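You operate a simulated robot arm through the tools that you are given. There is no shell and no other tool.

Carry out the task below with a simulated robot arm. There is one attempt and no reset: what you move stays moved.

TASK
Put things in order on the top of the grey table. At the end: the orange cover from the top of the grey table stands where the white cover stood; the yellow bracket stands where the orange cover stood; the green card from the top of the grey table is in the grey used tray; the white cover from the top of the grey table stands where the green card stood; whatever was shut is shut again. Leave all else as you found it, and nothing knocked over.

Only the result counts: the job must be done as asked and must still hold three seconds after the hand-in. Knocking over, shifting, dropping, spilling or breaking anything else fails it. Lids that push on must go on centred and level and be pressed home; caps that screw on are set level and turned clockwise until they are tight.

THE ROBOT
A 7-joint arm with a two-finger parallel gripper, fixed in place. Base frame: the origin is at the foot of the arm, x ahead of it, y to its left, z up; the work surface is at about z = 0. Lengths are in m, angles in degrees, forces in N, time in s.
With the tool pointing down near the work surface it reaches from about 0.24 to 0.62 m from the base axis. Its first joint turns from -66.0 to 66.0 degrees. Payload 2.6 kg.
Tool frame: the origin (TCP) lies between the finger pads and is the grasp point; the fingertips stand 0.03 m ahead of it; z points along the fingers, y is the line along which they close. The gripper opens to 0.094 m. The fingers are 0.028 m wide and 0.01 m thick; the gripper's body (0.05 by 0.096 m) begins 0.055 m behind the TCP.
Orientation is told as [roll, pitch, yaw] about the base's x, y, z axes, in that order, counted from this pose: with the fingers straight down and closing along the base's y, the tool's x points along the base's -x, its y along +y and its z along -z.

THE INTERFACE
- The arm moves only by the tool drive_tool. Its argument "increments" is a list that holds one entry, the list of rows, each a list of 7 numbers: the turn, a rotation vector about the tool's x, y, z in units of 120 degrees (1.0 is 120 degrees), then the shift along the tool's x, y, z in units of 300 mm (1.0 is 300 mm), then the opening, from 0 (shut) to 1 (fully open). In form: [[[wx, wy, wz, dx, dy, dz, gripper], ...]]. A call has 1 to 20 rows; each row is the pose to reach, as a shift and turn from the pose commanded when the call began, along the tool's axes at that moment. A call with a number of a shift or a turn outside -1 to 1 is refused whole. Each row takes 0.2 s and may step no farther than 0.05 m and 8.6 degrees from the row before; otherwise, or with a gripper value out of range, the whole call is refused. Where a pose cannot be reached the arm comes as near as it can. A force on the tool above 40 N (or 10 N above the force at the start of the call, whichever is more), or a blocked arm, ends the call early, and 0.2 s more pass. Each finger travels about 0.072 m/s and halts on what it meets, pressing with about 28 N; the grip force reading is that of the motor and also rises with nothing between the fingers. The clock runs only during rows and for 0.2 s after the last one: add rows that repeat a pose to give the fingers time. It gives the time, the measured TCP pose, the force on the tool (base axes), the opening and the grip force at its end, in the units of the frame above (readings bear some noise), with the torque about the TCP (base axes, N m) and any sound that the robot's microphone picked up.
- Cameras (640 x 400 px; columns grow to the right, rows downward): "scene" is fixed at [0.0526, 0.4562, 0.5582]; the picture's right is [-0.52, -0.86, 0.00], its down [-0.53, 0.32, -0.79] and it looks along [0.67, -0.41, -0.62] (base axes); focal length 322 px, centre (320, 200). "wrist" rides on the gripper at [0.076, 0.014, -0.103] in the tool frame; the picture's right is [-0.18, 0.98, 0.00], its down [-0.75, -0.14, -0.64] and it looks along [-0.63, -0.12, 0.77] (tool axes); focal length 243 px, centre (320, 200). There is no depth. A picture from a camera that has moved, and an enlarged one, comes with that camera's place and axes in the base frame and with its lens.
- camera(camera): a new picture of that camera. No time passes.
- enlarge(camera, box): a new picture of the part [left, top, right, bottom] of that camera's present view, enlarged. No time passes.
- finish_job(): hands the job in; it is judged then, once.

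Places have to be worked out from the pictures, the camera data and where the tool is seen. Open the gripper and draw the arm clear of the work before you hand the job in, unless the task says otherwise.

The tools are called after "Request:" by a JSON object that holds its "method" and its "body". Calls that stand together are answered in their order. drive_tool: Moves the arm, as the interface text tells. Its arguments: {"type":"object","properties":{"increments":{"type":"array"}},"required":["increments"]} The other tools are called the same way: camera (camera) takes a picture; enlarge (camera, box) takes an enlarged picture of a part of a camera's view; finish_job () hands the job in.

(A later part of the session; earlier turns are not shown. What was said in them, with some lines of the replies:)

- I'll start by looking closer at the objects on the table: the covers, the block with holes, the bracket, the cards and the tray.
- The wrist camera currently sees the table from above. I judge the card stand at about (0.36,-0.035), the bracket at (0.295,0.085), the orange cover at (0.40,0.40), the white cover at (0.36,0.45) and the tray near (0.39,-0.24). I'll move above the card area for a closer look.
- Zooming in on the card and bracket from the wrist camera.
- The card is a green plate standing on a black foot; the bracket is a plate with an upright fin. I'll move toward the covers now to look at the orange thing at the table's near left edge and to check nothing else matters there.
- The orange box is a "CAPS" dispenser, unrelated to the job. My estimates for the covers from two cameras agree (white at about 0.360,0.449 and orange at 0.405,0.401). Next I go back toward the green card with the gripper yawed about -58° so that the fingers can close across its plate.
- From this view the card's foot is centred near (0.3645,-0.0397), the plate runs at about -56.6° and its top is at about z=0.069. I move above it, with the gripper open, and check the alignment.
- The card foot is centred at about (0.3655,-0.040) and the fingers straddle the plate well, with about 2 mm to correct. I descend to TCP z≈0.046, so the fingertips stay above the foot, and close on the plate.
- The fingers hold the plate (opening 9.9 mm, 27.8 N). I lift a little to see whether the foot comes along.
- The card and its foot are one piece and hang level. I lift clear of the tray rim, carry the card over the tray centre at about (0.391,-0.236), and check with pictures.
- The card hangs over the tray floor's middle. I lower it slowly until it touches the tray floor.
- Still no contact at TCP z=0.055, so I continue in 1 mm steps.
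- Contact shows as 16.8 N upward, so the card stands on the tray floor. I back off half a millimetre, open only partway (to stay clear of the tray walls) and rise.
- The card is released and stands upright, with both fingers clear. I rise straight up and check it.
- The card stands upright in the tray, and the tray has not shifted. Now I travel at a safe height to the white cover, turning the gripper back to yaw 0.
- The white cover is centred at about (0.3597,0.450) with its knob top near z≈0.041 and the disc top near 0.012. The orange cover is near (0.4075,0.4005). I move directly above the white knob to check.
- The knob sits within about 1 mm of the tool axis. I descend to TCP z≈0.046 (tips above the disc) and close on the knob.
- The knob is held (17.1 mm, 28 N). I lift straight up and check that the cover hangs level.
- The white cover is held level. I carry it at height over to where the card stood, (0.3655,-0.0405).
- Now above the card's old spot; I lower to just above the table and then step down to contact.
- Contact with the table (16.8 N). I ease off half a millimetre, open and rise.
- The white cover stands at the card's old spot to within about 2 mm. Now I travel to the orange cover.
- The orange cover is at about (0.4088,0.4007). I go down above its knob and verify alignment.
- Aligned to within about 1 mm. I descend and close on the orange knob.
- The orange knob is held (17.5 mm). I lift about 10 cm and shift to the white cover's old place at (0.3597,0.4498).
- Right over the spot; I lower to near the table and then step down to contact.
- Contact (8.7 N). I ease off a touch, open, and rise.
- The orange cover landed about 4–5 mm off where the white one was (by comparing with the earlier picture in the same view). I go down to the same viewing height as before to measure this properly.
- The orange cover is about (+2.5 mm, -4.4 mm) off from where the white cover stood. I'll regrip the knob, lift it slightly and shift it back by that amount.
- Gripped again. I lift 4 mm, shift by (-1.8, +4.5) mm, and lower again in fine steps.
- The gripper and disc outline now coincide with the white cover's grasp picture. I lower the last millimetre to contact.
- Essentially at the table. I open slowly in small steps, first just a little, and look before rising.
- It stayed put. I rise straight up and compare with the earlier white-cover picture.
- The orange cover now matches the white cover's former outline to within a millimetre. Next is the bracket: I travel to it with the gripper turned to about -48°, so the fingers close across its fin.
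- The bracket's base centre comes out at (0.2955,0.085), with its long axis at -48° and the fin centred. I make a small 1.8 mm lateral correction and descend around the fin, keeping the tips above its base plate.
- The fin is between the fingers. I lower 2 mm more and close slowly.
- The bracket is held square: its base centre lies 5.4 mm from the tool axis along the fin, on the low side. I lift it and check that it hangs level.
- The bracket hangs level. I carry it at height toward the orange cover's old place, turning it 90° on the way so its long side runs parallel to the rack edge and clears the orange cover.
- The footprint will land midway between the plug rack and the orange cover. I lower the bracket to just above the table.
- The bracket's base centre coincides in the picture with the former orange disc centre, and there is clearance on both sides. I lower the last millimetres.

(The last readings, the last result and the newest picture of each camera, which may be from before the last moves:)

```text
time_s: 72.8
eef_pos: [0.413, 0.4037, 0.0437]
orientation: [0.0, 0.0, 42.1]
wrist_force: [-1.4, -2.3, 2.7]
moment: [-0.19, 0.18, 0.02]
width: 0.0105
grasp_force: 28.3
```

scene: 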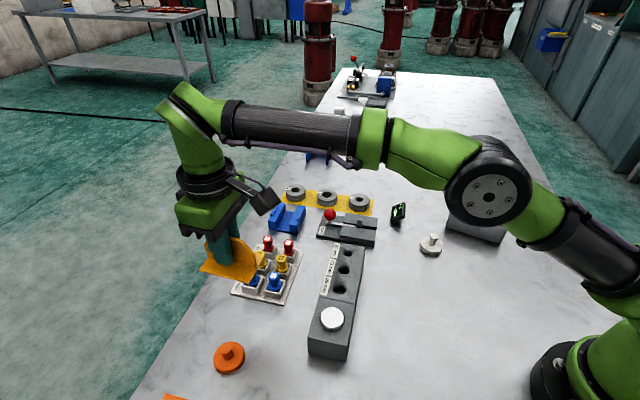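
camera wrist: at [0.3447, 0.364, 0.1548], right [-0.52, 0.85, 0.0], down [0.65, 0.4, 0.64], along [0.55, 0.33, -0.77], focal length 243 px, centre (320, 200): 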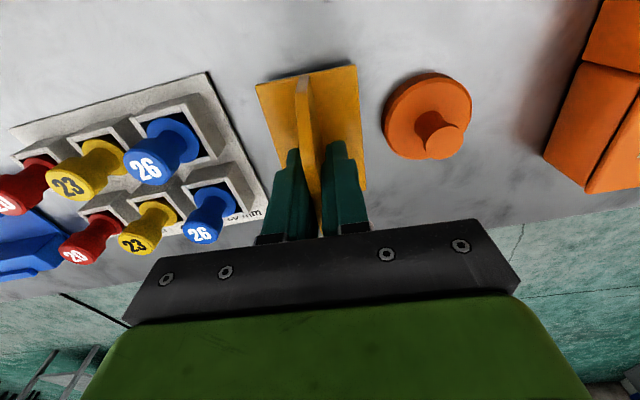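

The weight has come off and light contact shows (+2.7 N), so I open slowly, only partway.

Request:
{"method": "drive_tool", "body": {"increments": [[[0, 0, 0, 0, 0, 0, 0.11], [0, 0, 0, 0, 0, 0, 0.14], [0, 0, 0, 0, 0, 0, 0.18], [0, 0, 0, 0, 0, 0, 0.24], [0, 0, 0, 0, 0, 0, 0.3], [0, 0, 0, 0, 0, 0, 0.3]]]}}

Request:
{"method": "camera", "body": {"camera": "wrist"}}

Request:
{"method": "enlarge", "body": {"camera": "scene", "box": [180, 240, 310, 370]}}

```text
time_s: 74.2
eef_pos: [0.412, 0.4027, 0.0428]
orientation: [0.0, 0.1, 41.9]
wrist_force: [0.0, 0.2, -0.3]
moment: [-0.02, 0.02, -0.03]
width: 0.0283
grasp_force: 0.0
```

```text
taken
camera wrist: at [0.3447, 0.3634, 0.1444], right [-0.52, 0.85, 0.0], down [0.65, 0.4, 0.64], along [0.55, 0.33, -0.77], focal length 243 px, centre (320, 200)
```

wrist: 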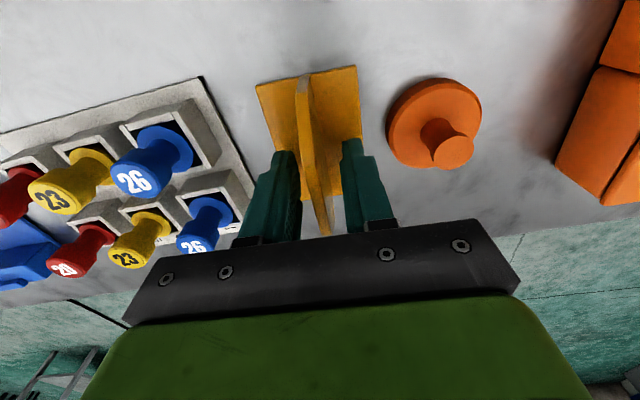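

```text
3.08 times, centred on (245, 305) of scene
camera zoom: at [0.0526, 0.4562, 0.5582], right [-0.52, -0.86, 0.0], down [-0.53, 0.32, -0.79], along [0.67, -0.41, -0.62], focal length 992 px, centre (551, -123)
```

zoom: 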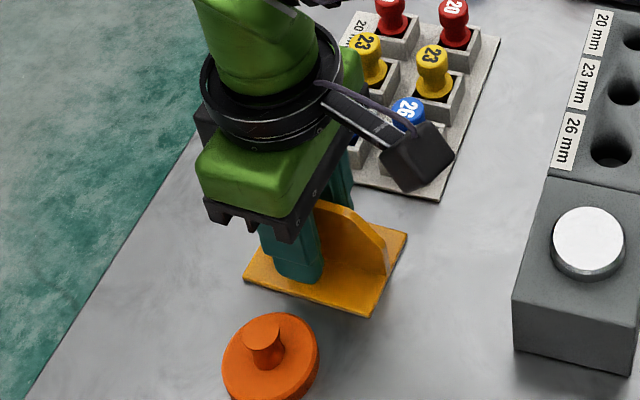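

The bracket stands free on its base. I rise straight up.

Request:
{"method": "drive_tool", "body": {"increments": [[[0, 0, 0, 0, 0, -0.03, 0.3], [0, 0, 0, 0, 0, -0.1, 0.3], [0, 0, 0, 0, 0, -0.2, 0.3], [0, 0, 0, 0, 0, -0.33, 0.3], [0, 0, 0, 0, 0, -0.46, 0.3], [0, 0, 0, 0, 0, -0.6, 0.5], [0, 0, 0, 0, 0, -0.7, 0.7], [0, 0, 0, 0, 0, -0.7, 0.9]]]}}

Request:
{"method": "camera", "body": {"camera": "wrist"}}

Request:
{"method": "enlarge", "body": {"camera": "scene", "box": [140, 290, 260, 400]}}

Request:
{"method": "enlarge", "body": {"camera": "scene", "box": [180, 240, 310, 370]}}

```text
time_s: 76.0
eef_pos: [0.4105, 0.4043, 0.2508]
orientation: [0.0, -0.1, 42.0]
wrist_force: [-0.1, 0.2, 0.2]
moment: [-0.01, 0.0, -0.03]
width: 0.0843
grasp_force: 0.0
```

```text
taken
camera wrist: at [0.3442, 0.364, 0.3528], right [-0.52, 0.85, 0.0], down [0.65, 0.4, 0.64], along [0.55, 0.34, -0.77], focal length 243 px, centre (320, 200)
```

wrist: 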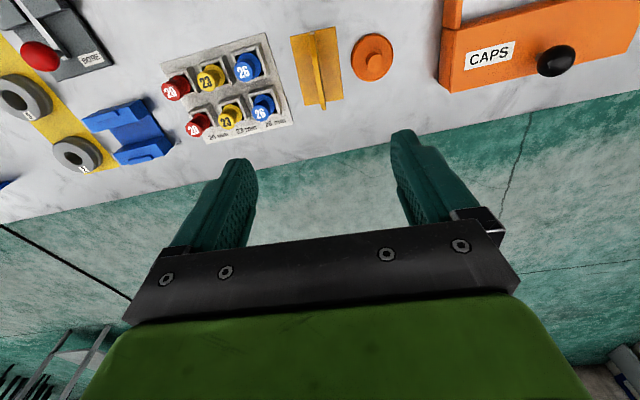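

```text
3.64 times, centred on (200, 345) of scene
camera zoom: at [0.0526, 0.4562, 0.5582], right [-0.52, -0.86, 0.0], down [-0.53, 0.32, -0.79], along [0.67, -0.41, -0.62], focal length 1172 px, centre (756, -327)
```

zoom: 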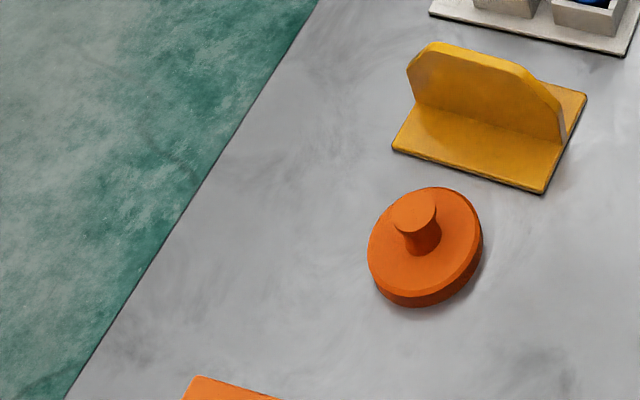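

```text
3.08 times, centred on (245, 305) of scene
camera zoom: at [0.0526, 0.4562, 0.5582], right [-0.52, -0.86, 0.0], down [-0.53, 0.32, -0.79], along [0.67, -0.41, -0.62], focal length 992 px, centre (551, -123)
```

zoom: 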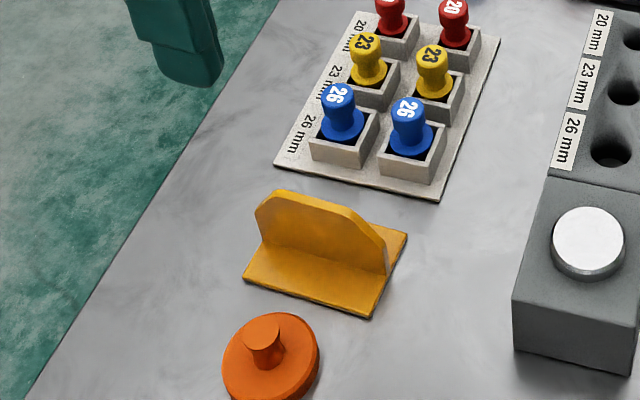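

The bracket stands at the orange cover's old place (about 0.406,0.401, within 2–3 mm), and the orange cover hasn't moved. I retract the arm to its starting area and check the whole scene.

Request:
{"method": "drive_tool", "body": {"increments": [[[0, 0, 0.0437, 0.1067, -0.0581, -0.0225, 1], [0, 0, 0.0875, 0.2134, -0.1163, -0.045, 1], [0, 0, 0.1312, 0.3201, -0.1744, -0.0675, 1], [0, 0, 0.175, 0.4269, -0.2325, -0.09, 1], [0, 0, 0.2187, 0.5336, -0.2906, -0.1125, 1], [0, 0, 0.2625, 0.6403, -0.3488, -0.135, 1], [0, 0, 0.3062, 0.747, -0.4069, -0.1575, 1], [0, 0, 0.35, 0.8537, -0.465, -0.18, 1], [0, 0, 0.35, 0.8537, -0.465, -0.18, 1]]]}}

Request:
{"method": "camera", "body": {"camera": "scene"}}

Request:
{"method": "camera", "body": {"camera": "wrist"}}

Request:
{"method": "enlarge", "body": {"camera": "scene", "box": [360, 160, 520, 330]}}

Request:
{"method": "enlarge", "body": {"camera": "scene", "box": [200, 230, 360, 400]}}

```text
time_s: 78.0
eef_pos: [0.3199, 0.1334, 0.3108]
orientation: [0.2, -0.5, 0.0]
wrist_force: [-1.0, -0.4, -3.1]
moment: [0.05, -0.08, 0.02]
width: 0.0939
grasp_force: 0.1
out of reach, approached as far as the arm can: row 1, 2, 3, 4, 5, 6
```

```text
taken
```

scene: 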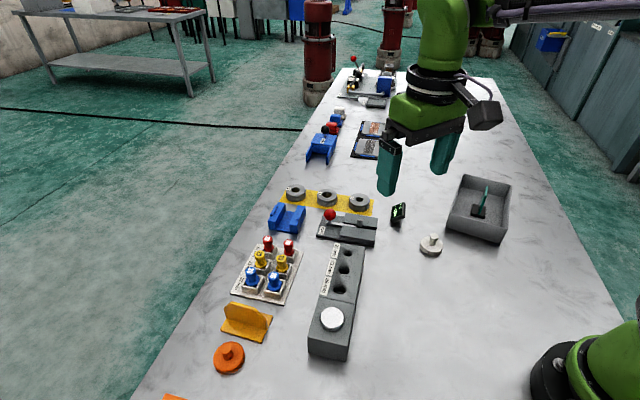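

```text
taken
camera wrist: at [0.2413, 0.1485, 0.4121], right [0.18, 0.98, 0.01], down [0.75, -0.14, 0.65], along [0.64, -0.12, -0.76], focal length 243 px, centre (320, 200)
```

wrist: 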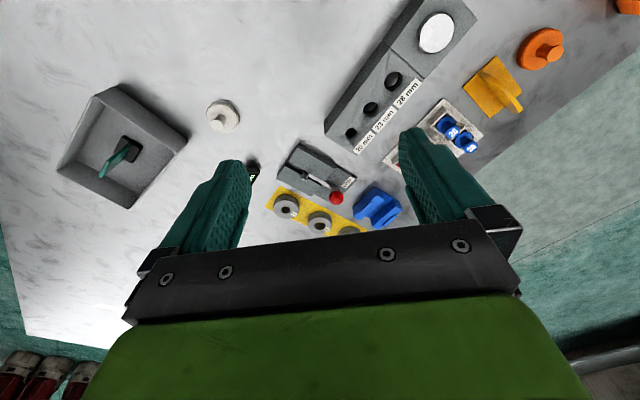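

```text
2.35 times, centred on (440, 245) of scene
camera zoom: at [0.0526, 0.4562, 0.5582], right [-0.52, -0.86, 0.0], down [-0.53, 0.32, -0.79], along [0.67, -0.41, -0.62], focal length 758 px, centre (38, 94)
```

zoom: 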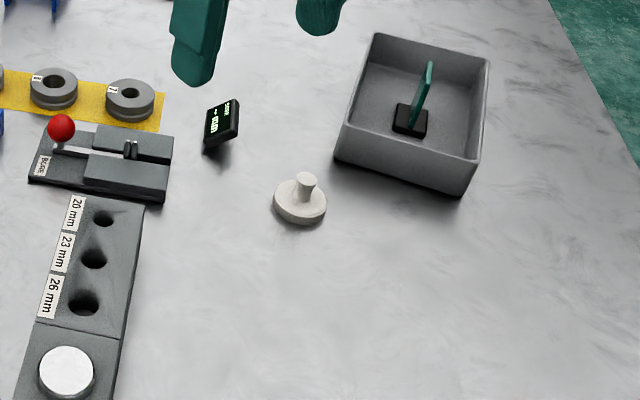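

```text
2.35 times, centred on (280, 315) of scene
camera zoom: at [0.0526, 0.4562, 0.5582], right [-0.52, -0.86, 0.0], down [-0.53, 0.32, -0.79], along [0.67, -0.41, -0.62], focal length 758 px, centre (414, -71)
```

zoom: 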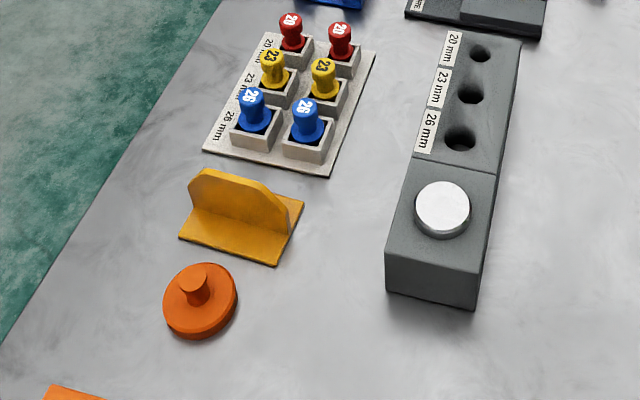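

Everything is where the task asks: the card stands in the tray, the white cover is on the card's spot, the orange cover is on the white's spot and the bracket is on the orange's spot. All other items match the first picture, nothing that was shut was opened, and the gripper is open with the arm clear, so I hand in.

Request:
{"method": "finish_job", "body": {}}

```text
The job is handed in.
```

I moved all four items to the places you asked for and handed the job in; I don't have the verdict yet.

| Item | Where it is now | How close, from the pictures |
|---|---|---|
| Green card | Upright on its foot near the middle of the grey tray | – |
| White cover | Where the green card stood | About 2 mm |
| Orange cover | Where the white cover stood | Under 1 mm |
| Yellow bracket | Where the orange cover stood | 2–3 mm |

- **Bracket:** I turned it 90° from how it first stood. Unturned, it would have cleared the orange cover by only about 3 mm.
- **Orange cover:** it first landed about 5 mm off, so I picked it up again and reset it.
- **Everything else:** in the last pictures nothing else had moved or fallen. I opened nothing that was shut, so there was nothing to close again.

The gripper was open and the arm clear of the table when I handed in.
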